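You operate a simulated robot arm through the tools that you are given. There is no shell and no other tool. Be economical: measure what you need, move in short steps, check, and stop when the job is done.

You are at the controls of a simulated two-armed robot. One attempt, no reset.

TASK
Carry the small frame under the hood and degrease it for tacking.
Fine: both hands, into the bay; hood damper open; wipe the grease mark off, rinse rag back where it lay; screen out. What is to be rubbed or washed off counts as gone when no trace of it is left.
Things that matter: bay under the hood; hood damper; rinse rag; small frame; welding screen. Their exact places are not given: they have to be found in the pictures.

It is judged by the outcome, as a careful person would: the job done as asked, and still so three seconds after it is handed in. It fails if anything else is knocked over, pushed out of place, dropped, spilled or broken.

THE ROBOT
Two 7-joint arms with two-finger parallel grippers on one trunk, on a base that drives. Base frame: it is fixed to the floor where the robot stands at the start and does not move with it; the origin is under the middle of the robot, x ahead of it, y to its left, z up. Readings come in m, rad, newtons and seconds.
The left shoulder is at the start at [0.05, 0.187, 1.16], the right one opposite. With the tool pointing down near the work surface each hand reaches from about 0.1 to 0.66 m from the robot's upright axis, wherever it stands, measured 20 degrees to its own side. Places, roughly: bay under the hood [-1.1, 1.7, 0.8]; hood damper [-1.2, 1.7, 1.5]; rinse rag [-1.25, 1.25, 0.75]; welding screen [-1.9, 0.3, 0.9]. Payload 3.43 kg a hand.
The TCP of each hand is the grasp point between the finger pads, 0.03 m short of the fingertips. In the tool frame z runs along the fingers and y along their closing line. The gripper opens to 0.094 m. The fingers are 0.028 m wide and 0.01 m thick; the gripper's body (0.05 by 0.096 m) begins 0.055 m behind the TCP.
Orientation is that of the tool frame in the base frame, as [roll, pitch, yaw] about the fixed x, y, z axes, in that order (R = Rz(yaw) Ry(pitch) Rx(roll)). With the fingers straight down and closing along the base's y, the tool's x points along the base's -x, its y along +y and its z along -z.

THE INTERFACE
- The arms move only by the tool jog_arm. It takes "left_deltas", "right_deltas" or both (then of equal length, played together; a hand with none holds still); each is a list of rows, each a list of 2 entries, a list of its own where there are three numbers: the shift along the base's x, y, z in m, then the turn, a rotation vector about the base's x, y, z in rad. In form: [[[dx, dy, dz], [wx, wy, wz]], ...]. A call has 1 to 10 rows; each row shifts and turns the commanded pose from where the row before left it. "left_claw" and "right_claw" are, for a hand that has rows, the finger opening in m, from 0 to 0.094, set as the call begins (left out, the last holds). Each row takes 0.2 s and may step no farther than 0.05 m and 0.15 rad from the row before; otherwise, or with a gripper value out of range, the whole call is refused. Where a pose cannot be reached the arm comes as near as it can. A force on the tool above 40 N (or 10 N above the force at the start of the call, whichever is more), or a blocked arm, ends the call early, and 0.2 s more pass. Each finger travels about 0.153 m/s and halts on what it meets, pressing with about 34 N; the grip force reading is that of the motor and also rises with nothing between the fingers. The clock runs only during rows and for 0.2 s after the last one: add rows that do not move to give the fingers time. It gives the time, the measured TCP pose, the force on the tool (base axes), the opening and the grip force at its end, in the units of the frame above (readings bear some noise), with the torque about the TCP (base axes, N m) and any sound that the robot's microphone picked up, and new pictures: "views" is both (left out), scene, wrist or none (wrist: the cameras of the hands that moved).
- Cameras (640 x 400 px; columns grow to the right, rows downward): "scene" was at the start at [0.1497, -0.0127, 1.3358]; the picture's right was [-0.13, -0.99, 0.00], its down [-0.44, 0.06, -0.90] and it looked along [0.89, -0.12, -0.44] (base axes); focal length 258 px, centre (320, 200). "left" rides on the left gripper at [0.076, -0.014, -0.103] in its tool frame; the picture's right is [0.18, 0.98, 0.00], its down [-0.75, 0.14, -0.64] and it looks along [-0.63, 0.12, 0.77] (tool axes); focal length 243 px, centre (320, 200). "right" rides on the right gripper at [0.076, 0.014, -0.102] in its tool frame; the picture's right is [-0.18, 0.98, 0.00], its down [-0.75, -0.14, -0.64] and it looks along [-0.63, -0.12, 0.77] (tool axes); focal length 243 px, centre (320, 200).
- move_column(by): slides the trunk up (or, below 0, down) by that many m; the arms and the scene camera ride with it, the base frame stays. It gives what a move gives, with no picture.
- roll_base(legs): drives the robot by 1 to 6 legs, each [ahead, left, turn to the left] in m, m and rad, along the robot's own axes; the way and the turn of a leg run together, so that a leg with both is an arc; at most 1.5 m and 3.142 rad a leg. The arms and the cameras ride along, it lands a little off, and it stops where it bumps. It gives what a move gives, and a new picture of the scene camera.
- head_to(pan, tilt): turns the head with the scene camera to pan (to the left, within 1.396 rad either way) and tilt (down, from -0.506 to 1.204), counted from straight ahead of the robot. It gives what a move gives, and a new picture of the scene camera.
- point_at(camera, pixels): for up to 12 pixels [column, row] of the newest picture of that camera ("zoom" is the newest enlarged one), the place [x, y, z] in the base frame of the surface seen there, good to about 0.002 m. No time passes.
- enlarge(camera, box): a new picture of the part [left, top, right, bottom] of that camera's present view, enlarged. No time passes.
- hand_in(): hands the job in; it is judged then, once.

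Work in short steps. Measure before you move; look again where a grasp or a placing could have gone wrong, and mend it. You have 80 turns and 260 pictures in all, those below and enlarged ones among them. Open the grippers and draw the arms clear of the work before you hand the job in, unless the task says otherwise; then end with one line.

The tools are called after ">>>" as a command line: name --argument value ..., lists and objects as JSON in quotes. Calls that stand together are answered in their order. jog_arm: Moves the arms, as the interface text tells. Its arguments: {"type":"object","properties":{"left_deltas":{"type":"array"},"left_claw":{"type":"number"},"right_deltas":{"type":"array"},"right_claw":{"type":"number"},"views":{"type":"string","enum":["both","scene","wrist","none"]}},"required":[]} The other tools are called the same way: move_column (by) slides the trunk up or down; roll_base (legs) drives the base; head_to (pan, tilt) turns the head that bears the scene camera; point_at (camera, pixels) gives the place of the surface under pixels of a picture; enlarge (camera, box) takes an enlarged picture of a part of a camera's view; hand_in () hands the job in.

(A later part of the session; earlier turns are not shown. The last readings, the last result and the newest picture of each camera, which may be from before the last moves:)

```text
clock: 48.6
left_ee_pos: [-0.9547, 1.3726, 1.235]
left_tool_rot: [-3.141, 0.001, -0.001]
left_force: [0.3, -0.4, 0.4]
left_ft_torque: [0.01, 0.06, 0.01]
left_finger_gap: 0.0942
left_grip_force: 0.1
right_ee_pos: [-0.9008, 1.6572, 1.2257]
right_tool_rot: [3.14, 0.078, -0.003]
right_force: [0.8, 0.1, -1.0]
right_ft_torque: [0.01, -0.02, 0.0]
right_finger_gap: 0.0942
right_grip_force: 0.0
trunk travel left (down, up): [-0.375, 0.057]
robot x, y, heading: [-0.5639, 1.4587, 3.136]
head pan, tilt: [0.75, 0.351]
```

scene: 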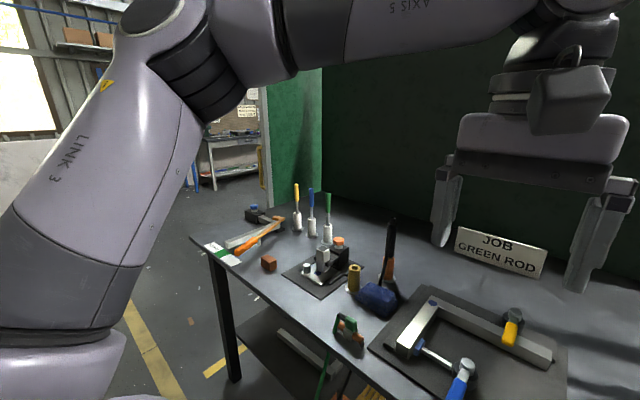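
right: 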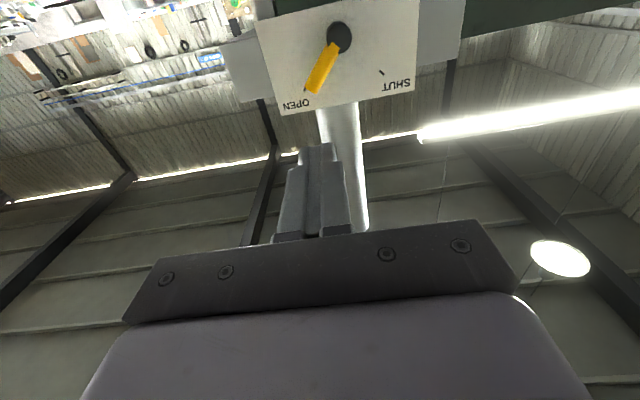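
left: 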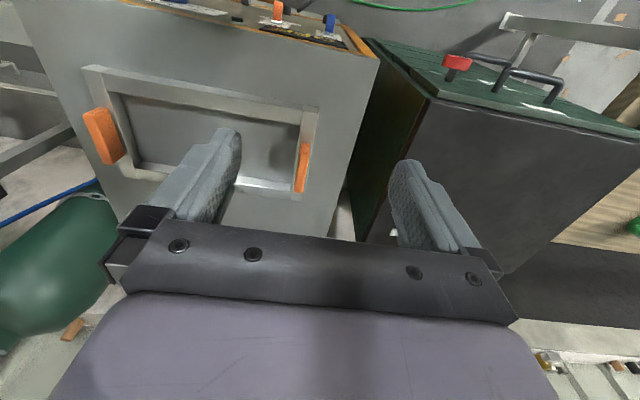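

I back off and slide left to view the screen's edge and handle front-on.

>>> roll_base --legs '[[-0.25, 0, 0], [0, 1.3, 0]]'

>>> head_to --pan 0.0 --tilt 0.35

```text
clock: 61.9
left_ee_pos: [-0.6937, 0.0347, 1.2344]
left_tool_rot: [-3.139, 0.002, 0.018]
left_force: [-0.5, 0.3, 0.3]
left_ft_torque: [-0.01, 0.01, -0.01]
left_finger_gap: 0.0943
left_grip_force: 0.2
right_ee_pos: [-0.6457, 0.3204, 1.2253]
right_tool_rot: [3.14, 0.078, 0.016]
right_force: [0.1, 0.1, -0.2]
right_ft_torque: [0.01, -0.02, -0.03]
right_finger_gap: 0.0939
right_grip_force: 0.2
trunk travel left (down, up): [-0.375, 0.057]
robot x, y, heading: [-0.3002, 0.1233, -3.127]
head pan, tilt: [0.75, 0.351]
```

scene: 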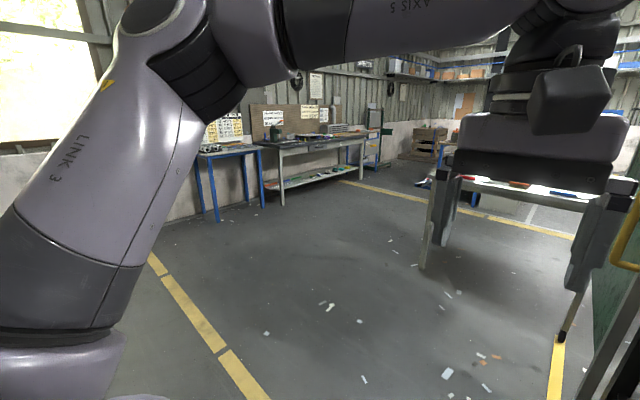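

```text
clock: 63.0
left_ee_pos: [-0.6951, 0.0349, 1.2348]
left_tool_rot: [-3.14, 0.002, 0.017]
left_force: [0.2, 1.0, -0.2]
left_ft_torque: [0.0, -0.03, -0.03]
left_finger_gap: 0.094
left_grip_force: 0.0
right_ee_pos: [-0.6443, 0.3206, 1.225]
right_tool_rot: [3.139, 0.078, 0.016]
right_force: [-0.2, -0.1, -0.5]
right_ft_torque: [0.0, -0.04, 0.02]
right_finger_gap: 0.0938
right_grip_force: 0.0
trunk travel left (down, up): [-0.375, 0.057]
robot x, y, heading: [-0.2974, 0.1288, -3.126]
head pan, tilt: [0.0, 0.351]
```

scene: 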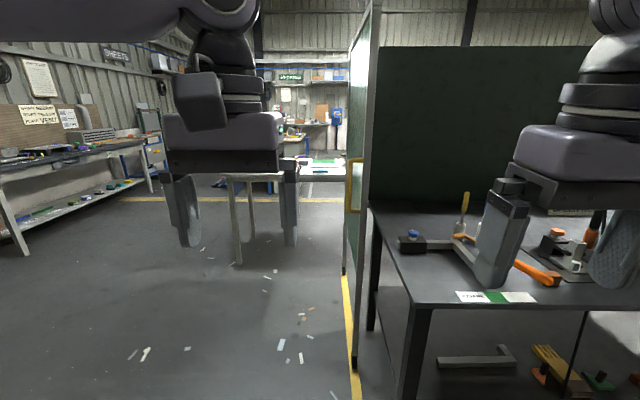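

>>> enlarge --camera "scene" --box '[300, 0, 440, 400]'

>>> head_to --pan 0.0 --tilt -0.05

>>> enlarge --camera "scene" --box '[280, 80, 440, 340]'

```text
1.00 times, centred on (370, 200) of scene (not enlarged: the box is as wide or as high as the picture)
```

zoom: 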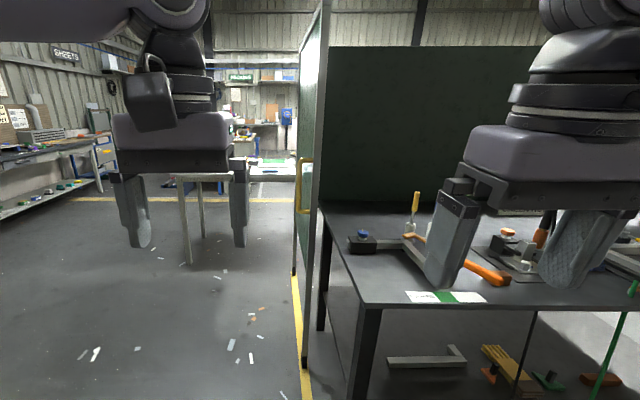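

```text
clock: 63.9
left_ee_pos: [-0.6934, 0.0351, 1.2346]
left_tool_rot: [-3.14, 0.002, 0.019]
left_force: [-0.1, -0.4, 0.1]
left_ft_torque: [0.01, 0.02, 0.0]
left_finger_gap: 0.0939
left_grip_force: 0.0
right_ee_pos: [-0.6451, 0.3204, 1.2245]
right_tool_rot: [3.14, 0.078, 0.014]
right_force: [-0.4, -0.6, 0.5]
right_ft_torque: [0.01, -0.06, -0.02]
right_finger_gap: 0.0942
right_grip_force: 0.1
trunk travel left (down, up): [-0.375, 0.057]
robot x, y, heading: [-0.2997, 0.1258, -3.124]
head pan, tilt: [0.0, -0.051]
```

scene: 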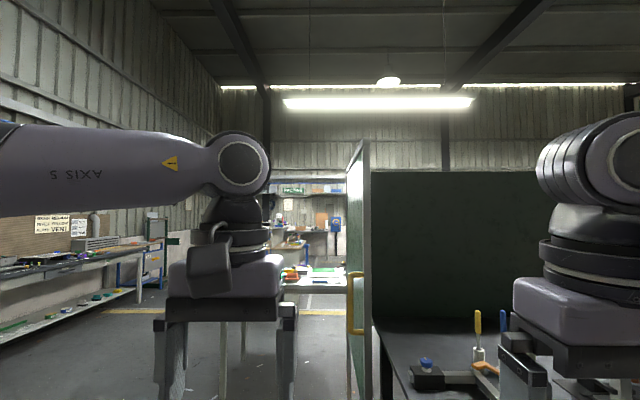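

```text
1.54 times, centred on (360, 210) of scene
```

zoom: 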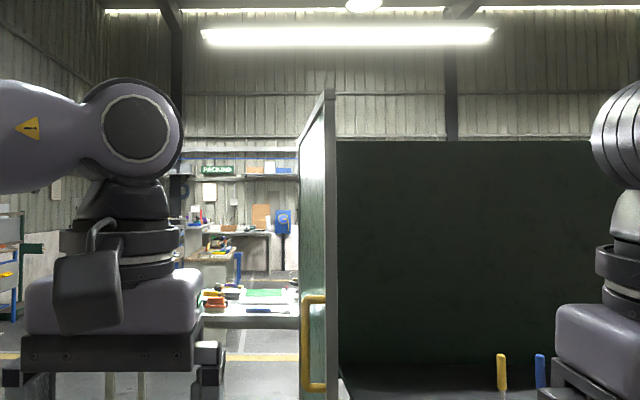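

I measure the screen's parts with the view tilted down.

>>> head_to --pan 0.0 --tilt 0.4

>>> enlarge --camera "scene" --box '[310, 120, 410, 370]'

>>> enlarge --camera "scene" --box '[325, 120, 385, 200]'

>>> enlarge --camera "scene" --box '[325, 230, 425, 370]'

>>> point_at --camera "scene" --pixels '[[349, 145], [349, 170], [349, 192], [357, 145], [363, 180], [357, 340], [354, 260], [345, 250], [360, 60], [500, 60], [345, 120], [370, 190]]'

```text
clock: 64.8
left_ee_pos: [-0.695, 0.0351, 1.2333]
left_tool_rot: [-3.14, 0.002, 0.019]
left_force: [0.9, 0.1, 0.3]
left_ft_torque: [-0.02, 0.02, -0.01]
left_finger_gap: 0.0942
left_grip_force: 0.2
right_ee_pos: [-0.6444, 0.3214, 1.2268]
right_tool_rot: [3.139, 0.077, 0.015]
right_force: [0.4, -1.1, 0.4]
right_ft_torque: [0.01, 0.01, -0.01]
right_finger_gap: 0.0936
right_grip_force: 0.1
trunk travel left (down, up): [-0.375, 0.057]
robot x, y, heading: [-0.3005, 0.1261, -3.121]
head pan, tilt: [0.0, 0.4]
```

scene: 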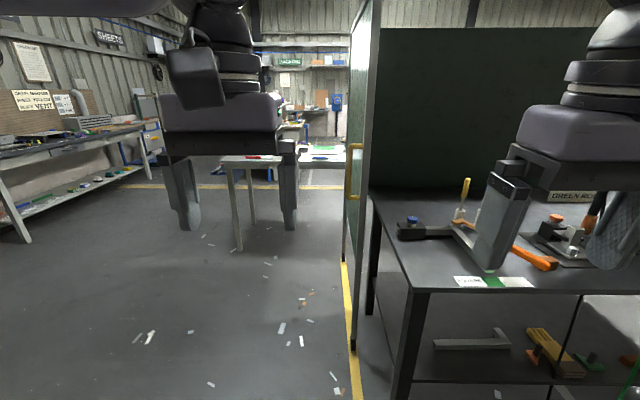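

```text
1.60 times, centred on (360, 245) of scene
```

zoom: 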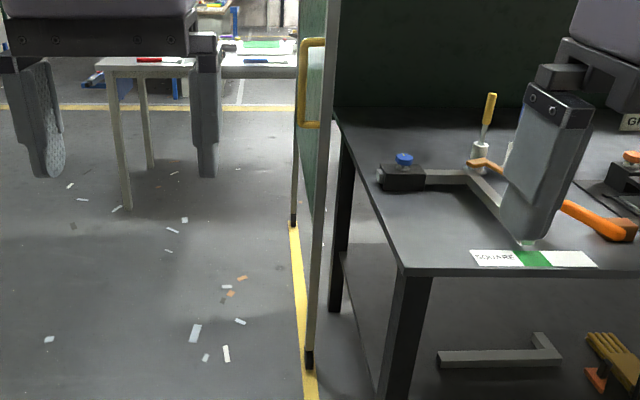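

```text
5.00 times, centred on (355, 160) of scene
```

zoom: 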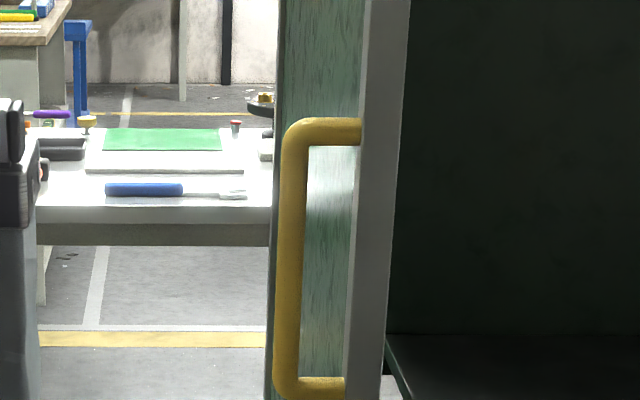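

```text
2.86 times, centred on (375, 300) of scene
```

zoom: 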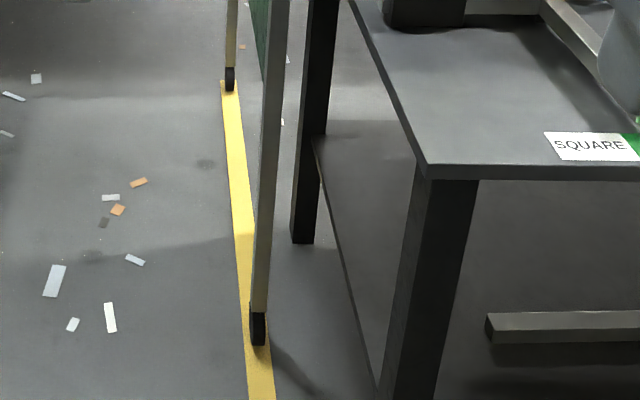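

```text
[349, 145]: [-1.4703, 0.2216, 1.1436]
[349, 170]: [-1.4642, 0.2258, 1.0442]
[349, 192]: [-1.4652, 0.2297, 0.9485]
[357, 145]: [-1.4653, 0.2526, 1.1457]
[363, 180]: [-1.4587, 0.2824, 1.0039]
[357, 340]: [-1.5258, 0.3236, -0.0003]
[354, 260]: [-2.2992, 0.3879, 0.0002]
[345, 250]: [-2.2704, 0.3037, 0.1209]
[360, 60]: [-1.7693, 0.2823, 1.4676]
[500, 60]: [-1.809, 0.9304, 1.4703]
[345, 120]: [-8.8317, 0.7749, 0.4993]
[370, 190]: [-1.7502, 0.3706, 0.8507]
```

The screen runs on casters along the yellow line (x from -1.47 back to -2.25), with a vertical yellow handle bar at (-1.466, 0.226), z 0.93–1.15; "out" means rolling it toward +x. I turn the right hand horizontal with the fingers closing along y.

>>> jog_arm --right_deltas '[[[0, 0.009, -0.018], [0, 0.149, 0]], [[0, 0.009, -0.018], [0, 0.149, 0]], [[0, 0.009, -0.018], [0, 0.149, 0]], [[0, 0.009, -0.018], [0, 0.149, 0]], [[0, 0.009, -0.018], [0, 0.149, 0]], [[0, 0.009, -0.018], [0, 0.149, 0]], [[0, 0.009, -0.018], [0, 0.149, 0]], [[0, 0.009, -0.018], [0, 0.149, 0]], [[0, 0.009, -0.018], [0, 0.149, 0]], [[0, 0.009, -0.018], [0, 0.149, 0]]]' --right_claw 0.07 --views "none"

>>> roll_base --legs '[[0, 0.185, 0], [0.42, 0, 0]]'

>>> enlarge --camera "right" --box '[0, 0, 640, 400]'

```text
clock: 67.0
left_ee_pos: [-0.6943, 0.0356, 1.2343]
left_tool_rot: [-3.14, 0.002, 0.02]
left_force: [1.1, -0.2, -0.4]
left_ft_torque: [0.02, -0.02, -0.02]
left_finger_gap: 0.0939
left_grip_force: 0.1
right_ee_pos: [-0.7576, 0.395, 1.127]
right_tool_rot: [-3.08, 1.32, 0.065]
right_force: [0.0, -0.2, 0.2]
right_ft_torque: [-0.01, 0.06, 0.02]
right_finger_gap: 0.0703
right_grip_force: 0.1
right hand out of reach, approached as far as the arm can: row 5, 6, 7, 8, 9, 10
trunk travel left (down, up): [-0.375, 0.057]
robot x, y, heading: [-0.2988, 0.1262, -3.121]
head pan, tilt: [0.0, 0.4]
```

```text
clock: 71.5
left_ee_pos: [-1.1158, -0.1643, 1.2348]
left_tool_rot: [-3.139, 0.002, 0.024]
left_force: [-0.4, -0.3, -0.4]
left_ft_torque: [0.02, 0.0, 0.02]
left_finger_gap: 0.094
left_grip_force: 0.2
right_ee_pos: [-1.1816, 0.1957, 1.127]
right_tool_rot: [-3.08, 1.32, 0.071]
right_force: [0.8, -0.1, -0.2]
right_ft_torque: [0.01, 0.02, 0.01]
right_finger_gap: 0.0701
right_grip_force: 0.1
trunk travel left (down, up): [-0.375, 0.057]
robot x, y, heading: [-0.7231, -0.0704, -3.122]
head pan, tilt: [0.0, 0.4]
```

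scene: 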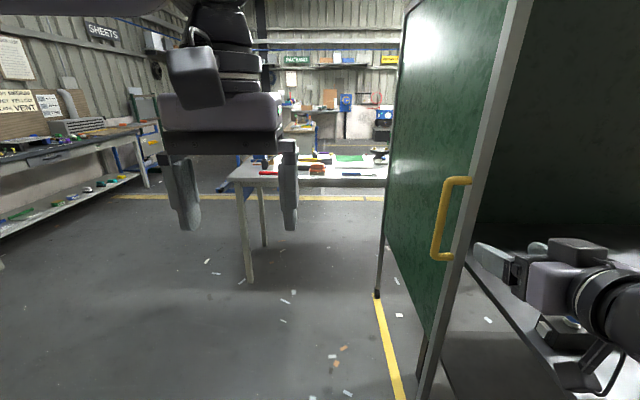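

```text
1.00 times, centred on (320, 200) of right (not enlarged: the box is as wide or as high as the picture)
```

zoom: 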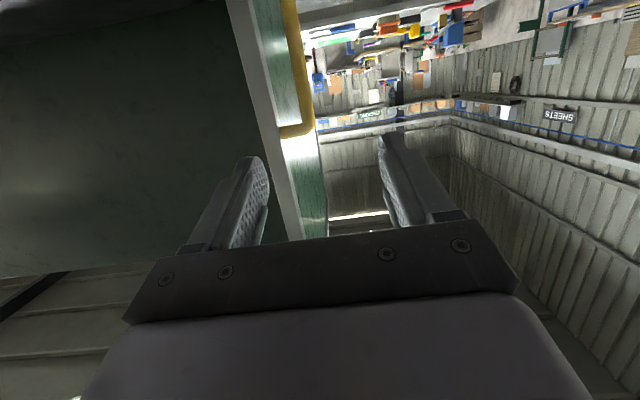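

The hand is left of the bar level; I re-measure the bar from this closer view.

>>> point_at --camera "scene" --pixels '[[438, 205], [436, 225], [434, 245], [443, 185], [460, 181], [448, 257], [495, 120], [470, 200]]'

>>> jog_arm --right_deltas '[[[-0.03, 0.005, -0.012], [0, 0.05, 0]], [[-0.03, 0.005, -0.012], [0, 0.05, 0]], [[-0.03, 0.005, -0.012], [0, 0.05, 0]], [[-0.03, 0.005, -0.012], [0, 0.05, 0]], [[-0.03, 0.005, -0.012], [0, 0.05, 0]], [[-0.02, 0.005, -0.012], [0, 0, 0]], [[0, 0, -0.012], [0, 0, 0]]]' --right_claw 0.08 --views "both"

```text
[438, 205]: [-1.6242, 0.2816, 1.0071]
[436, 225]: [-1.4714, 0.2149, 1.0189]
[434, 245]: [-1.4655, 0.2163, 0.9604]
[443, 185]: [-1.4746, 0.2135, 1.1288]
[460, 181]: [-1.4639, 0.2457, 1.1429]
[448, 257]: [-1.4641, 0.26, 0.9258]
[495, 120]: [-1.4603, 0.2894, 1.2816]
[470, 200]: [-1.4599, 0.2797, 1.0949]
```

```text
clock: 73.1
left_ee_pos: [-1.115, -0.1635, 1.2351]
left_tool_rot: [-3.139, 0.003, 0.022]
left_force: [0.3, 0.4, -0.2]
left_ft_torque: [0.02, 0.0, -0.04]
left_finger_gap: 0.094
left_grip_force: 0.0
right_ee_pos: [-1.1975, 0.2048, 1.1371]
right_tool_rot: [-2.971, 1.394, 0.206]
right_force: [0.0, -0.3, 0.5]
right_ft_torque: [-0.02, 0.01, -0.01]
right_finger_gap: 0.08
right_grip_force: 0.0
right hand out of reach, approached as far as the arm can: row 1, 2, 3, 4, 5, 6, 7
trunk travel left (down, up): [-0.375, 0.057]
robot x, y, heading: [-0.7249, -0.0752, -3.114]
head pan, tilt: [0.0, 0.4]
```

scene: 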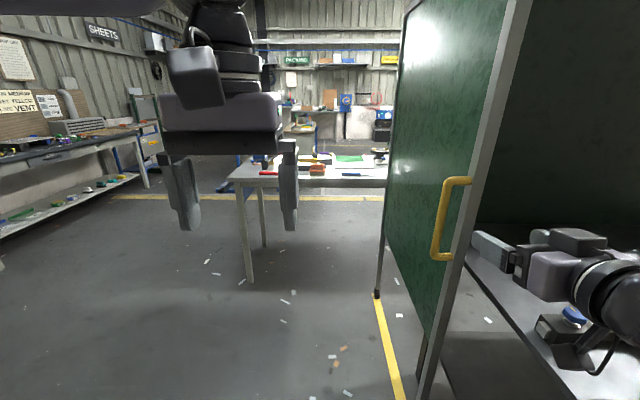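
right: 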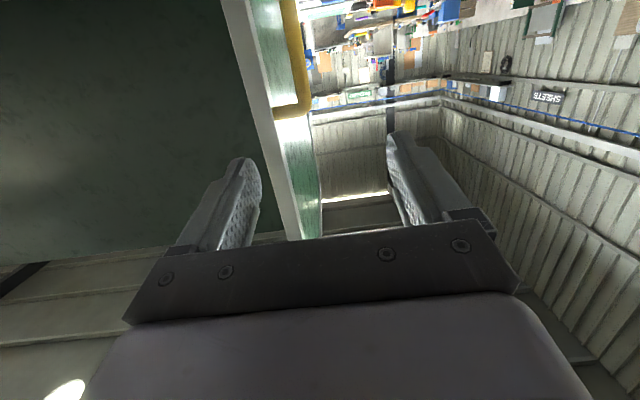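

The arm hits a joint limit horizontally at this height. Instead I'll grip the handle's horizontal top segment (y 0.22–0.26, z≈1.143) with the tool pointing down and fingers closing along x, so I turn the hand back down.

>>> jog_arm --right_deltas '[[[0.02, 0, 0.015], [0, -0.139, 0]], [[0.02, 0, 0.015], [0, -0.139, 0]], [[0.02, 0, 0.015], [0, -0.139, 0]], [[0.02, 0, 0.015], [0, -0.139, 0]], [[0.02, 0, 0.015], [0, -0.139, 0]], [[0.0, 0, 0.015], [0, -0.139, 0]], [[0, 0, 0.015], [0, -0.139, 0]], [[0, 0, 0.015], [0, -0.139, 0]], [[0, 0, 0.01], [0, -0.139, 0]], [[0, 0, 0.0], [0, -0.139, 0]]]' --right_claw 0.07 --views "none"

>>> jog_arm --right_deltas '[[[0, 0, 0], [0, 0, -0.15]], [[0, 0, 0], [0, 0, -0.15]], [[0, 0, 0], [0, 0, -0.15]], [[0, 0, 0], [0, 0, -0.15]], [[0, 0, 0], [0, 0, -0.15]], [[0, 0, 0], [0, 0, -0.15]], [[0, 0, 0], [0, 0, -0.15]], [[0, 0, 0], [0, 0, -0.15]], [[0, 0, 0], [0, 0, -0.15]], [[0, 0, 0], [0, 0, -0.15]]]' --views "both"

```text
clock: 75.3
left_ee_pos: [-1.1148, -0.1632, 1.2344]
left_tool_rot: [-3.138, 0.001, 0.023]
left_force: [0.0, -0.3, 0.1]
left_ft_torque: [-0.05, 0.01, -0.02]
left_finger_gap: 0.0938
left_grip_force: 0.1
right_ee_pos: [-1.0984, 0.2053, 1.268]
right_tool_rot: [3.133, -0.003, 0.017]
right_force: [0.9, 0.1, -0.4]
right_ft_torque: [0.02, 0.0, -0.02]
right_finger_gap: 0.0699
right_grip_force: 0.1
trunk travel left (down, up): [-0.375, 0.057]
robot x, y, heading: [-0.7237, -0.069, -3.118]
head pan, tilt: [0.0, 0.4]
```

```text
clock: 77.5
left_ee_pos: [-1.1151, -0.1638, 1.2343]
left_tool_rot: [-3.14, 0.002, 0.023]
left_force: [0.5, 0.4, 0.4]
left_ft_torque: [0.0, -0.02, -0.04]
left_finger_gap: 0.0939
left_grip_force: 0.0
right_ee_pos: [-1.0971, 0.2067, 1.2674]
right_tool_rot: [3.134, -0.001, -1.484]
right_force: [-0.1, 0.7, 0.2]
right_ft_torque: [0.0, -0.05, 0.0]
right_finger_gap: 0.07
right_grip_force: 0.1
trunk travel left (down, up): [-0.375, 0.057]
robot x, y, heading: [-0.7219, -0.0695, -3.119]
head pan, tilt: [0.0, 0.4]
```

scene: 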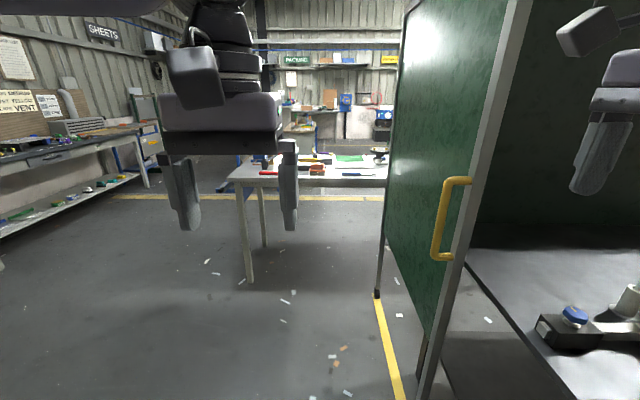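
right: 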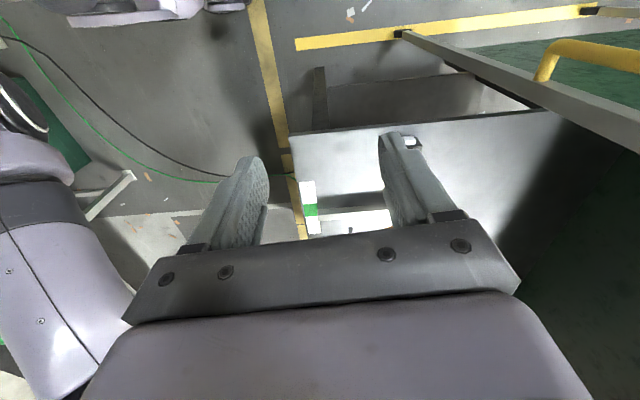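

I drive closer (0.24 m) and tilt the hand 0.6 rad about x so its body leans away from the panel, then look.

>>> roll_base --legs '[[0.24, 0.02, -0.02]]'

>>> jog_arm --right_deltas '[[[0, -0.015, 0], [0, 0, -0.09]], [[0, -0.015, 0], [0.15, 0, 0]], [[0, -0.01, 0], [0.15, 0, 0]], [[0, 0, 0], [0.15, 0, 0]], [[0, 0, 0], [0.15, 0, 0]]]' --views "both"

>>> head_to --pan -0.35 --tilt 0.35

```text
clock: 79.3
left_ee_pos: [-1.3578, -0.1757, 1.235]
left_tool_rot: [-3.138, 0.001, -0.002]
left_force: [-0.2, -0.5, 0.1]
left_ft_torque: [0.0, -0.05, 0.01]
left_finger_gap: 0.0942
left_grip_force: 0.1
right_ee_pos: [-1.3301, 0.1947, 1.2681]
right_tool_rot: [3.133, -0.002, -1.507]
right_force: [0.4, 0.5, 0.0]
right_ft_torque: [-0.04, -0.02, -0.02]
right_finger_gap: 0.0698
right_grip_force: 0.1
trunk travel left (down, up): [-0.375, 0.057]
robot x, y, heading: [-0.9605, -0.0948, 3.138]
head pan, tilt: [0.0, 0.4]
```

scene: 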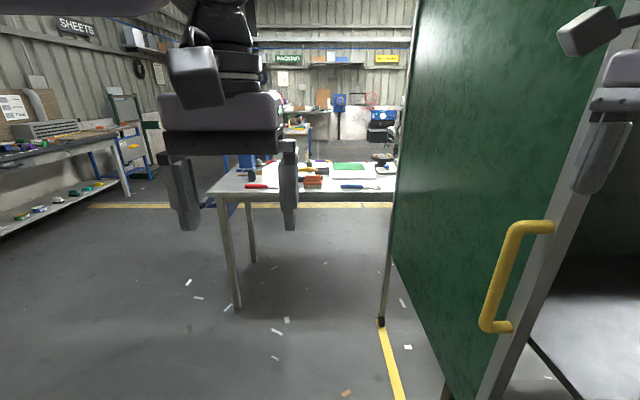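

```text
clock: 80.5
left_ee_pos: [-1.3566, -0.1755, 1.2341]
left_tool_rot: [-3.138, 0.004, -0.003]
left_force: [-0.5, 0.3, -0.1]
left_ft_torque: [0.07, -0.02, 0.0]
left_finger_gap: 0.094
left_grip_force: 0.0
right_ee_pos: [-1.331, 0.1549, 1.2683]
right_tool_rot: [3.116, 0.601, -1.604]
right_force: [-0.6, -1.1, 0.5]
right_ft_torque: [0.02, -0.01, 0.02]
right_finger_gap: 0.07
right_grip_force: 0.0
trunk travel left (down, up): [-0.375, 0.057]
robot x, y, heading: [-0.9593, -0.0921, 3.141]
head pan, tilt: [0.0, 0.4]
```

scene: 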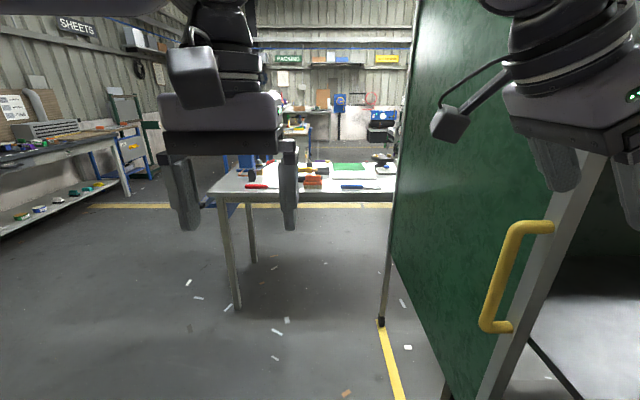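
right: 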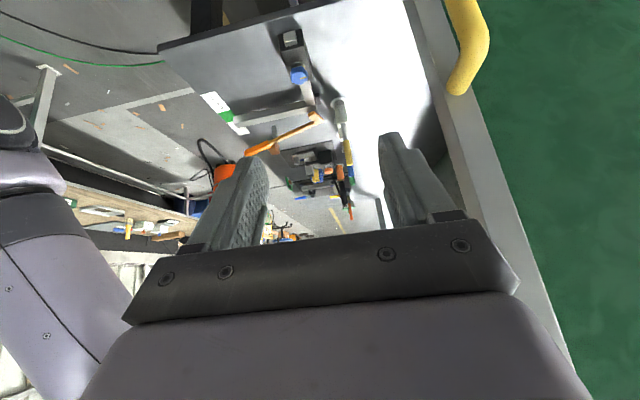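

```text
clock: 81.3
left_ee_pos: [-1.3568, -0.1756, 1.2341]
left_tool_rot: [3.141, 0.003, -0.002]
left_force: [-0.4, 0.3, -0.3]
left_ft_torque: [-0.01, 0.0, 0.02]
left_finger_gap: 0.0937
left_grip_force: 0.1
right_ee_pos: [-1.3292, 0.1541, 1.2682]
right_tool_rot: [3.114, 0.598, -1.605]
right_force: [0.4, 0.0, -0.3]
right_ft_torque: [0.02, 0.0, -0.03]
right_finger_gap: 0.07
right_grip_force: 0.1
trunk travel left (down, up): [-0.375, 0.057]
robot x, y, heading: [-0.9591, -0.0925, 3.133]
head pan, tilt: [-0.351, 0.351]
```

scene: 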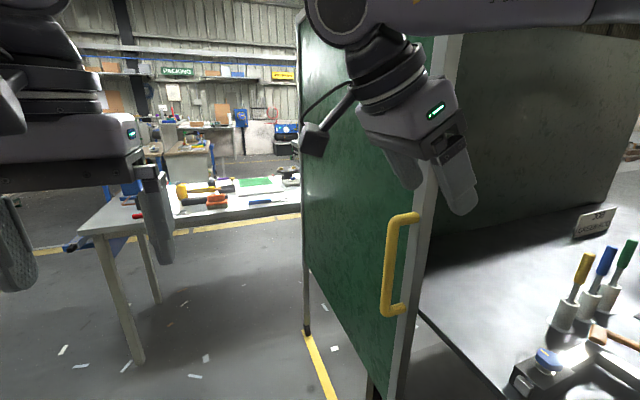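

The hand tilts well. I measure the handle's top segment and post precisely.

>>> point_at --camera "scene" --pixels '[[402, 219], [408, 217], [414, 216], [394, 225], [418, 215], [424, 220], [420, 260], [388, 260], [386, 290]]'

```text
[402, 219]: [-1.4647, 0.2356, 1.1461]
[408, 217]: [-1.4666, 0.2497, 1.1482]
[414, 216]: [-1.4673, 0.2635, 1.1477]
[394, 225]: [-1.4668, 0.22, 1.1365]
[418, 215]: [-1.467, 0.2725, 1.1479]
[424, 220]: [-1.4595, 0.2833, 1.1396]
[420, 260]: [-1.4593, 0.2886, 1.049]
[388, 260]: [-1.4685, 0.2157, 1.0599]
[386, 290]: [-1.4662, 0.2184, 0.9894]
```

Top segment centre ≈(-1.475, 0.245, 1.142). I move to the pre-grasp 0.1 m back along the tool, then in.

>>> jog_arm --right_deltas '[[[-0.04, 0.008, -0.011], [0, 0, 0]], [[-0.04, 0.008, -0.011], [0, 0, 0]], [[-0.04, 0.008, -0.011], [0, 0, 0]], [[-0.025, 0.008, -0.01], [0, 0, 0]], [[0, 0, 0], [0, 0, 0]]]' --views "both"

```text
clock: 82.5
left_ee_pos: [-1.3572, -0.1747, 1.2353]
left_tool_rot: [-3.138, 0.004, -0.004]
left_force: [-0.4, -0.1, -0.4]
left_ft_torque: [0.01, -0.01, 0.02]
left_finger_gap: 0.0943
left_grip_force: 0.1
right_ee_pos: [-1.4744, 0.1873, 1.2252]
right_tool_rot: [3.115, 0.6, -1.605]
right_force: [0.0, 0.4, 0.0]
right_ft_torque: [0.0, -0.02, 0.0]
right_finger_gap: 0.07
right_grip_force: 0.0
trunk travel left (down, up): [-0.375, 0.057]
robot x, y, heading: [-0.9625, -0.0963, 3.138]
head pan, tilt: [-0.351, 0.351]
```

scene: 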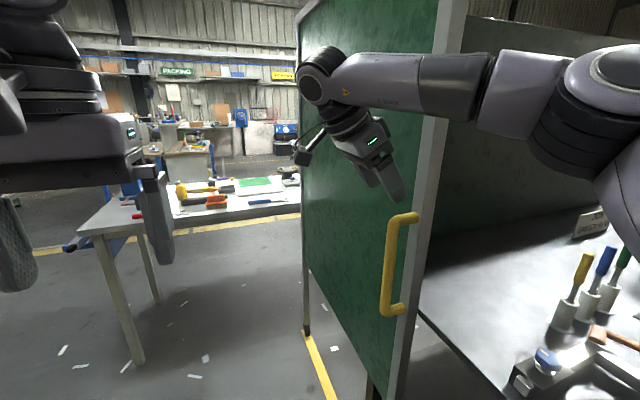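
right: 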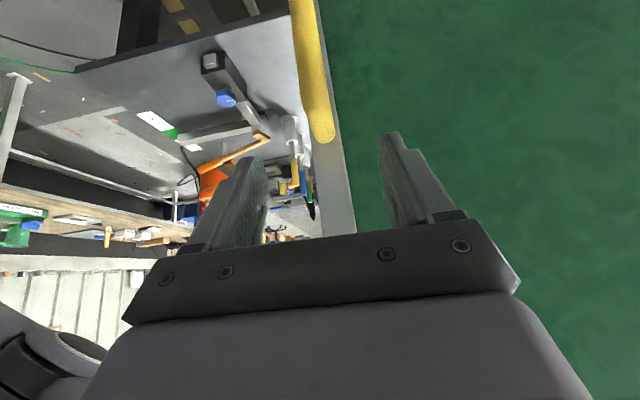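

Bar lies between the fingers; advance 0.1 m and close.

>>> jog_arm --right_deltas '[[[0, 0.014, -0.0206], [0, 0, 0]], [[0, 0.014, -0.0206], [0, 0, 0]], [[0, 0.014, -0.0206], [0, 0, 0]], [[0, 0.013, -0.0206], [0, 0, 0]]]' --views "none"

>>> jog_arm --right_deltas '[[[0, 0, 0], [0, 0, 0]], [[0, 0, 0], [0, 0, 0]], [[0, 0, 0], [0, 0, 0]]]' --right_claw 0.0 --views "both"

```text
clock: 83.5
left_ee_pos: [-1.3567, -0.1747, 1.2352]
left_tool_rot: [-3.139, 0.002, -0.003]
left_force: [-1.3, 0.8, 1.0]
left_ft_torque: [0.02, -0.01, -0.01]
left_finger_gap: 0.0939
left_grip_force: 0.0
right_ee_pos: [-1.4757, 0.2416, 1.1422]
right_tool_rot: [3.115, 0.597, -1.604]
right_force: [0.2, 0.0, 0.0]
right_ft_torque: [0.02, -0.01, -0.01]
right_finger_gap: 0.0701
right_grip_force: 0.1
trunk travel left (down, up): [-0.375, 0.057]
robot x, y, heading: [-0.9601, -0.0888, 3.133]
head pan, tilt: [-0.351, 0.351]
```

```text
clock: 84.3
left_ee_pos: [-1.3576, -0.1748, 1.2334]
left_tool_rot: [-3.139, 0.004, -0.004]
left_force: [-1.2, 0.3, -0.3]
left_ft_torque: [0.0, 0.03, -0.02]
left_finger_gap: 0.0938
left_grip_force: 0.1
right_ee_pos: [-1.475, 0.2409, 1.1414]
right_tool_rot: [3.115, 0.598, -1.605]
right_force: [0.0, -1.1, -1.5]
right_ft_torque: [-0.02, 0.04, 0.07]
right_finger_gap: 0.0261
right_grip_force: 45.1
trunk travel left (down, up): [-0.375, 0.057]
robot x, y, heading: [-0.9613, -0.0923, 3.134]
head pan, tilt: [-0.351, 0.351]
```

scene: 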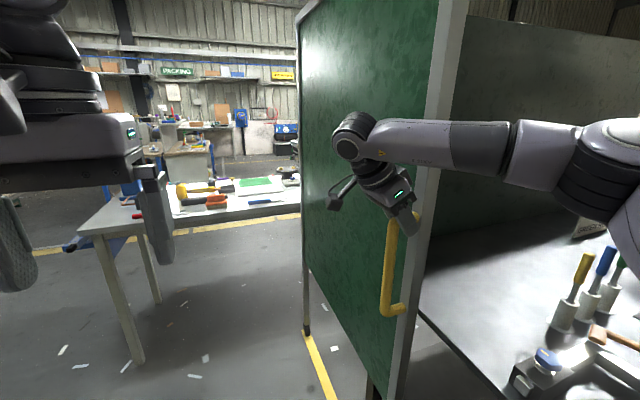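
right: 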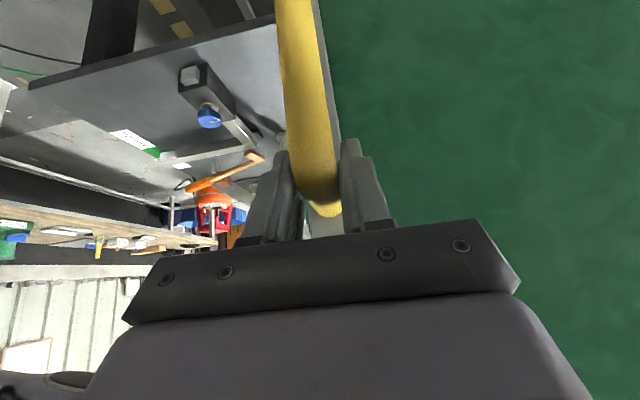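

Gripped (26 mm gap). I test-pull +x with the arm.

>>> jog_arm --right_deltas '[[[0.015, 0, 0], [0, 0, 0]], [[0.02, 0, 0], [0, 0, 0]], [[0.02, 0, 0], [0, 0, 0]], [[0.02, 0, 0], [0, 0, 0]]]' --views "scene"

>>> point_at --camera "scene" --pixels '[[388, 260], [420, 280], [392, 360], [340, 380], [430, 120]]'

```text
clock: 85.3
left_ee_pos: [-1.3566, -0.1737, 1.235]
left_tool_rot: [-3.139, 0.004, -0.003]
left_force: [-0.4, -1.3, 0.8]
left_ft_torque: [-0.01, -0.01, -0.01]
left_finger_gap: 0.0936
left_grip_force: 0.0
right_ee_pos: [-1.3985, 0.2412, 1.1411]
right_tool_rot: [3.122, 0.599, -1.605]
right_force: [3.2, 4.6, -7.3]
right_ft_torque: [-0.09, -0.05, 0.17]
right_finger_gap: 0.0259
right_grip_force: 45.0
trunk travel left (down, up): [-0.375, 0.057]
robot x, y, heading: [-0.963, -0.0917, 3.139]
head pan, tilt: [-0.351, 0.351]
```

scene: 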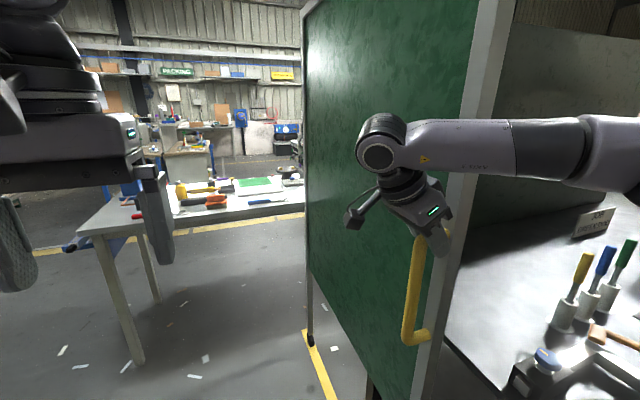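

```text
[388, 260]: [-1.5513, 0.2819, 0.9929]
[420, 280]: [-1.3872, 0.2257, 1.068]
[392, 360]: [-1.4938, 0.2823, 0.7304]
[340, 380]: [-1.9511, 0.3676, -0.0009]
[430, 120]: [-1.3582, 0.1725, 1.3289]
```

The screen rolls along x with small force. I pull it farther by driving the base back.

>>> roll_base --legs '[[-0.25, 0, 0]]'

```text
clock: 87.1
left_ee_pos: [-1.1095, -0.1734, 1.234]
left_tool_rot: [-3.141, 0.002, -0.008]
left_force: [-0.1, 1.2, 0.0]
left_ft_torque: [0.0, -0.03, 0.02]
left_finger_gap: 0.0937
left_grip_force: 0.0
right_ee_pos: [-1.1502, 0.242, 1.1407]
right_tool_rot: [3.115, 0.596, -1.608]
right_force: [-2.0, 6.3, -8.8]
right_ft_torque: [0.79, -0.1, 0.06]
right_finger_gap: 0.026
right_grip_force: 45.4
trunk travel left (down, up): [-0.375, 0.057]
robot x, y, heading: [-0.7129, -0.0949, 3.134]
head pan, tilt: [-0.351, 0.351]
```

scene: 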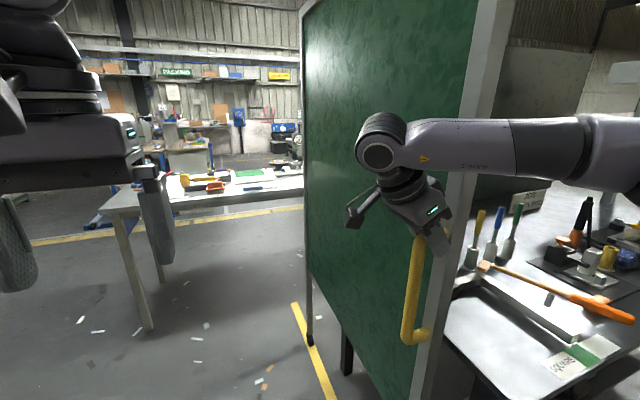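

>>> head_to --pan -0.5 --tilt 0.9

>>> point_at --camera "scene" --pixels '[[200, 100], [240, 200], [280, 300], [300, 350]]'

```text
clock: 88.1
left_ee_pos: [-1.1089, -0.1744, 1.234]
left_tool_rot: [-3.139, 0.001, -0.009]
left_force: [0.1, -0.5, 0.0]
left_ft_torque: [0.0, 0.02, 0.02]
left_finger_gap: 0.0941
left_grip_force: 0.1
right_ee_pos: [-1.1493, 0.2425, 1.1417]
right_tool_rot: [3.115, 0.598, -1.612]
right_force: [-2.3, 5.1, -4.7]
right_ft_torque: [-0.21, -0.04, -0.01]
right_finger_gap: 0.026
right_grip_force: 45.1
trunk travel left (down, up): [-0.375, 0.057]
robot x, y, heading: [-0.7121, -0.0903, 3.132]
head pan, tilt: [-0.499, 0.901]
```

scene: 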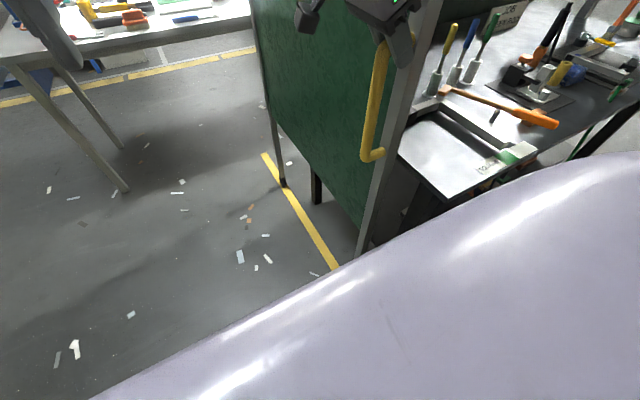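

```text
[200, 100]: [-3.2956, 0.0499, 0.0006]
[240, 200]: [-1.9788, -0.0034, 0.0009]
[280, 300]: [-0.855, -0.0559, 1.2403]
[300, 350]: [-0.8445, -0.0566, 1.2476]
```

I keep pulling in steps, watching the force.

>>> roll_base --legs '[[-0.15, 0, 0]]'

>>> jog_arm --right_deltas '[[[0.015, 0, 0], [0, 0, 0]], [[0.015, 0, 0], [0, 0, 0]], [[0.015, 0, 0], [0, 0, 0]]]' --views "none"

```text
clock: 89.4
left_ee_pos: [-0.9816, -0.1744, 1.234]
left_tool_rot: [-3.137, 0.003, -0.012]
left_force: [0.4, -1.0, -0.8]
left_ft_torque: [0.03, 0.01, 0.0]
left_finger_gap: 0.0941
left_grip_force: 0.0
right_ee_pos: [-1.0252, 0.241, 1.1414]
right_tool_rot: [3.089, 0.594, -1.624]
right_force: [-0.7, 1.8, -0.2]
right_ft_torque: [-0.45, -0.04, 0.09]
right_finger_gap: 0.026
right_grip_force: 44.8
trunk travel left (down, up): [-0.375, 0.057]
robot x, y, heading: [-0.5851, -0.0933, 3.125]
head pan, tilt: [-0.499, 0.901]
stopped in leg 1: the force on the tool passed its limit at 72 N (the readings are from after the stop); the commanded pose is now the measured one
```

scene: 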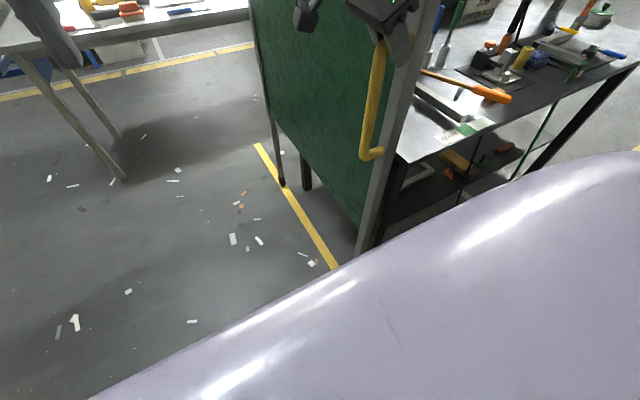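

```text
clock: 89.8
left_ee_pos: [-0.9843, -0.1735, 1.2329]
left_tool_rot: [-3.136, 0.001, -0.01]
left_force: [-0.7, -0.3, 0.3]
left_ft_torque: [0.04, 0.02, 0.02]
left_finger_gap: 0.0941
left_grip_force: 0.1
right_ee_pos: [-1.0253, 0.2419, 1.1414]
right_tool_rot: [3.056, 0.592, -1.644]
right_force: [-23.2, 1.5, -7.9]
right_ft_torque: [0.42, 0.21, -0.16]
right_finger_gap: 0.0262
right_grip_force: 45.5
trunk travel left (down, up): [-0.375, 0.057]
robot x, y, heading: [-0.5874, -0.0968, 3.137]
head pan, tilt: [-0.499, 0.901]
stopped in row 1 (right hand): the force on the tool passed its limit at 51 N (the readings are from after the stop); the commanded pose is now the measured one
```

The screen hit its end stop after 0.45 m: fully out. I release and withdraw the hand along its own axis.

>>> jog_arm --right_deltas '[[[0, 0, 0], [0, 0, 0]], [[0, 0, 0], [0, 0, 0]], [[0, -0.014, 0.0206], [0, 0, 0]], [[0, -0.014, 0.0206], [0, 0, 0]], [[0, -0.014, 0.0206], [0, 0, 0]], [[0, -0.014, 0.0206], [0, 0, 0]], [[0.03, -0.01, 0.01], [0, 0, 0]], [[0.04, 0, 0], [0, 0, 0]], [[0.04, 0, 0], [0, 0, 0]]]' --right_claw 0.07 --views "none"

>>> head_to --pan -0.4 --tilt 0.4

```text
clock: 91.8
left_ee_pos: [-0.9798, -0.1754, 1.2348]
left_tool_rot: [-3.139, 0.002, -0.011]
left_force: [0.5, -0.2, 0.9]
left_ft_torque: [-0.01, 0.0, -0.04]
left_finger_gap: 0.0939
left_grip_force: 0.1
right_ee_pos: [-0.9095, 0.1748, 1.2366]
right_tool_rot: [3.059, 0.592, -1.642]
right_force: [-0.4, -0.4, 0.2]
right_ft_torque: [0.02, 0.03, -0.03]
right_finger_gap: 0.07
right_grip_force: 0.1
trunk travel left (down, up): [-0.375, 0.057]
robot x, y, heading: [-0.5867, -0.0985, 3.127]
head pan, tilt: [-0.499, 0.901]
```

```text
clock: 92.7
left_ee_pos: [-0.9813, -0.1743, 1.2338]
left_tool_rot: [-3.137, 0.004, -0.012]
left_force: [0.5, 0.1, 0.6]
left_ft_torque: [0.01, -0.03, 0.0]
left_finger_gap: 0.0939
left_grip_force: 0.1
right_ee_pos: [-0.9112, 0.1742, 1.2375]
right_tool_rot: [3.059, 0.593, -1.644]
right_force: [-0.1, 0.0, 0.3]
right_ft_torque: [-0.02, -0.02, -0.01]
right_finger_gap: 0.0702
right_grip_force: 0.1
trunk travel left (down, up): [-0.375, 0.057]
robot x, y, heading: [-0.5853, -0.0948, 3.127]
head pan, tilt: [-0.4, 0.4]
```

scene: 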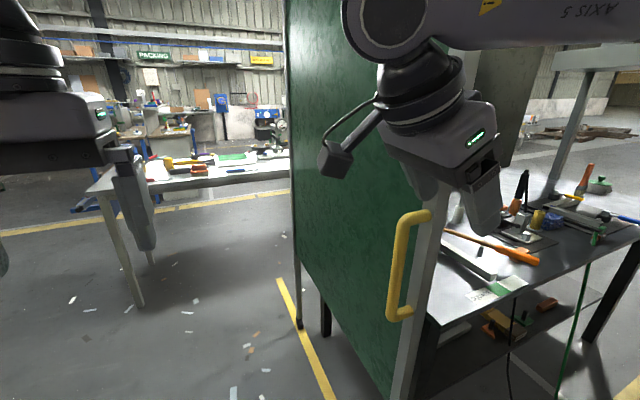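

Screen is out. I restore the right hand to straight down with yaw matching the base, then drive back to the frame.

>>> jog_arm --right_deltas '[[[0.01, 0.0, 0.01], [-0.15, 0, 0]], [[0.01, 0.0, 0.01], [-0.15, 0, 0]], [[0, 0, 0], [-0.15, 0, 0]], [[0, 0, 0], [-0.142, 0, 0]], [[0, 0, 0], [0, 0, 0.149]], [[0, 0, 0], [0, 0, 0.149]], [[0, 0, 0], [0, 0, 0.149]], [[0, 0, 0], [0, 0, 0.149]], [[0, 0, 0], [0, 0, 0.149]], [[0, 0, 0], [0, 0, 0.149]]]' --views "none"

>>> jog_arm --right_deltas '[[[0.01, 0, 0], [0, 0, 0.149]], [[0.01, 0, 0], [0, 0, 0.149]], [[0.01, 0, 0], [0, 0, 0.149]], [[0.01, 0, 0], [0, 0, 0.149]], [[0, 0, 0], [0, 0, 0.13]]]' --right_claw 0.094 --views "none"

>>> roll_base --legs '[[-0.42, 0, 0], [0, 0, -3.127]]'

>>> head_to --pan 0.0 --tilt 0.6

```text
clock: 94.9
left_ee_pos: [-0.9812, -0.1752, 1.2343]
left_tool_rot: [-3.137, 0.005, -0.01]
left_force: [0.1, -0.3, 0.8]
left_ft_torque: [0.01, -0.02, -0.02]
left_finger_gap: 0.0943
left_grip_force: 0.1
right_ee_pos: [-0.888, 0.1746, 1.2569]
right_tool_rot: [3.099, 0.001, -0.733]
right_force: [0.4, -0.7, -0.2]
right_ft_torque: [0.0, -0.04, 0.04]
right_finger_gap: 0.0701
right_grip_force: 0.1
trunk travel left (down, up): [-0.375, 0.057]
robot x, y, heading: [-0.5859, -0.095, 3.127]
head pan, tilt: [-0.4, 0.4]
```

```text
clock: 96.1
left_ee_pos: [-0.9804, -0.1753, 1.2338]
left_tool_rot: [-3.139, 0.004, -0.013]
left_force: [0.5, -0.4, 0.1]
left_ft_torque: [-0.01, -0.01, -0.03]
left_finger_gap: 0.0941
left_grip_force: 0.0
right_ee_pos: [-0.849, 0.1755, 1.2551]
right_tool_rot: [3.1, 0.003, -0.006]
right_force: [0.5, 0.0, 0.0]
right_ft_torque: [-0.01, -0.03, -0.02]
right_finger_gap: 0.094
right_grip_force: 0.0
trunk travel left (down, up): [-0.375, 0.057]
robot x, y, heading: [-0.587, -0.096, 3.128]
head pan, tilt: [-0.4, 0.4]
```

```text
clock: 106.0
left_ee_pos: [0.2321, -0.0236, 1.2357]
left_tool_rot: [-3.138, 0.003, 3.134]
left_force: [0.5, 0.3, -0.1]
left_ft_torque: [-0.01, 0.01, -0.02]
left_finger_gap: 0.0939
left_grip_force: 0.0
right_ee_pos: [0.1014, -0.3727, 1.255]
right_tool_rot: [3.1, 0.001, 3.139]
right_force: [-0.7, 0.3, 0.0]
right_ft_torque: [-0.02, 0.01, 0.02]
right_finger_gap: 0.0939
right_grip_force: 0.1
trunk travel left (down, up): [-0.375, 0.057]
robot x, y, heading: [-0.1601, -0.1068, -0.007]
head pan, tilt: [-0.4, 0.4]
```

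scene: 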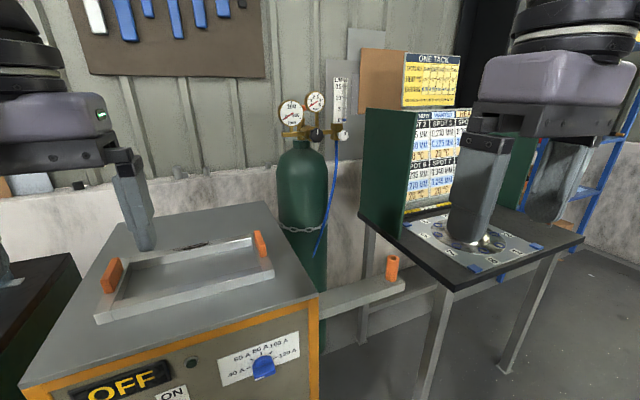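

```text
clock: 106.9
left_ee_pos: [0.2315, -0.0217, 1.2357]
left_tool_rot: [-3.139, 0.003, 3.133]
left_force: [-0.8, 0.0, 0.7]
left_ft_torque: [0.01, -0.04, -0.01]
left_finger_gap: 0.094
left_grip_force: 0.1
right_ee_pos: [0.1016, -0.3725, 1.2554]
right_tool_rot: [3.099, 0.004, 3.138]
right_force: [-0.3, 0.2, 1.0]
right_ft_torque: [-0.05, -0.02, -0.04]
right_finger_gap: 0.0941
right_grip_force: 0.0
trunk travel left (down, up): [-0.375, 0.057]
robot x, y, heading: [-0.1635, -0.1052, -0.003]
head pan, tilt: [0.0, 0.6]
```

scene: 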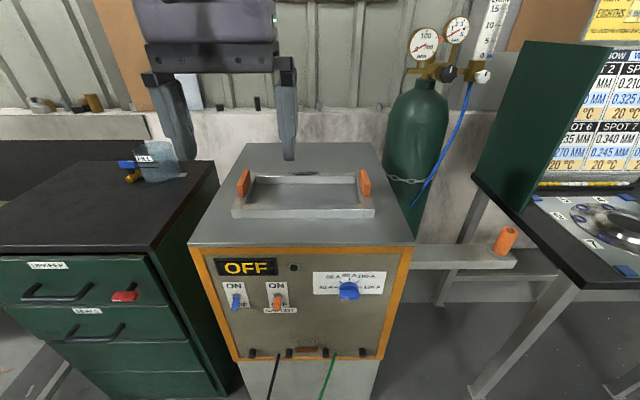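

I roll ahead 0.16 m to the frame and measure its handles closely.

>>> roll_base --legs '[[0.17, 0.03, 0.0]]'

>>> head_to --pan 0.0 --tilt 0.75

>>> enlarge --camera "scene" --box '[220, 100, 420, 225]'

```text
clock: 108.4
left_ee_pos: [0.3997, 0.0057, 1.2342]
left_tool_rot: [-3.137, 0.002, 3.136]
left_force: [0.1, -0.9, 0.5]
left_ft_torque: [0.03, 0.03, 0.01]
left_finger_gap: 0.0942
left_grip_force: 0.0
right_ee_pos: [0.2701, -0.3444, 1.2566]
right_tool_rot: [3.1, 0.002, 3.138]
right_force: [-0.5, -0.6, -0.7]
right_ft_torque: [0.03, 0.01, -0.01]
right_finger_gap: 0.094
right_grip_force: 0.1
trunk travel left (down, up): [-0.375, 0.057]
robot x, y, heading: [0.0063, -0.0766, -0.008]
head pan, tilt: [0.0, 0.6]
```

scene: 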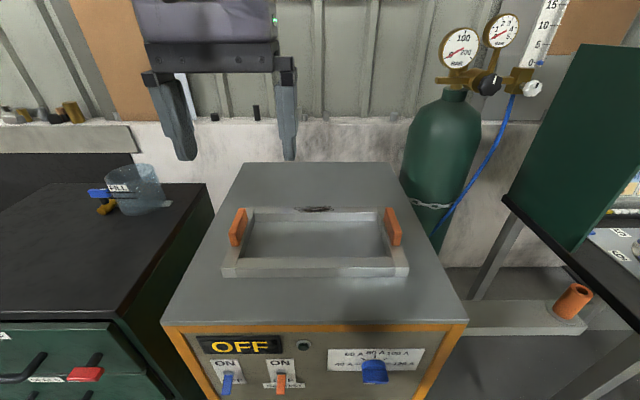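

```text
clock: 109.1
left_ee_pos: [0.3993, 0.0059, 1.235]
left_tool_rot: [-3.137, 0.002, 3.134]
left_force: [0.2, 1.0, 0.4]
left_ft_torque: [0.0, 0.01, 0.0]
left_finger_gap: 0.094
left_grip_force: 0.2
right_ee_pos: [0.2682, -0.3452, 1.2558]
right_tool_rot: [3.1, 0.003, 3.138]
right_force: [-0.3, -1.0, 0.9]
right_ft_torque: [0.02, 0.02, 0.02]
right_finger_gap: 0.0941
right_grip_force: 0.0
trunk travel left (down, up): [-0.375, 0.057]
robot x, y, heading: [0.0019, -0.0755, -0.005]
head pan, tilt: [0.0, 0.75]
```

scene: 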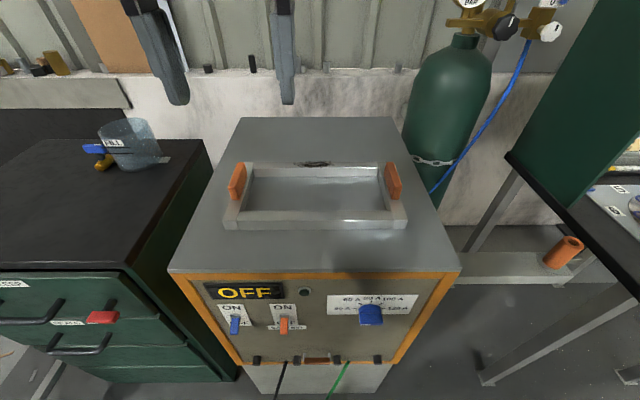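

```text
3.20 times, centred on (320, 162) of scene
```

zoom: 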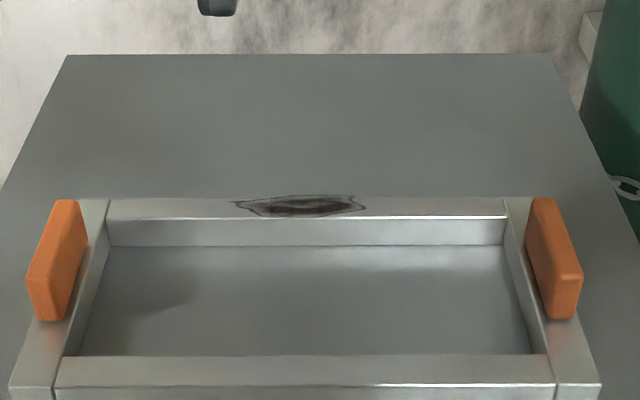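

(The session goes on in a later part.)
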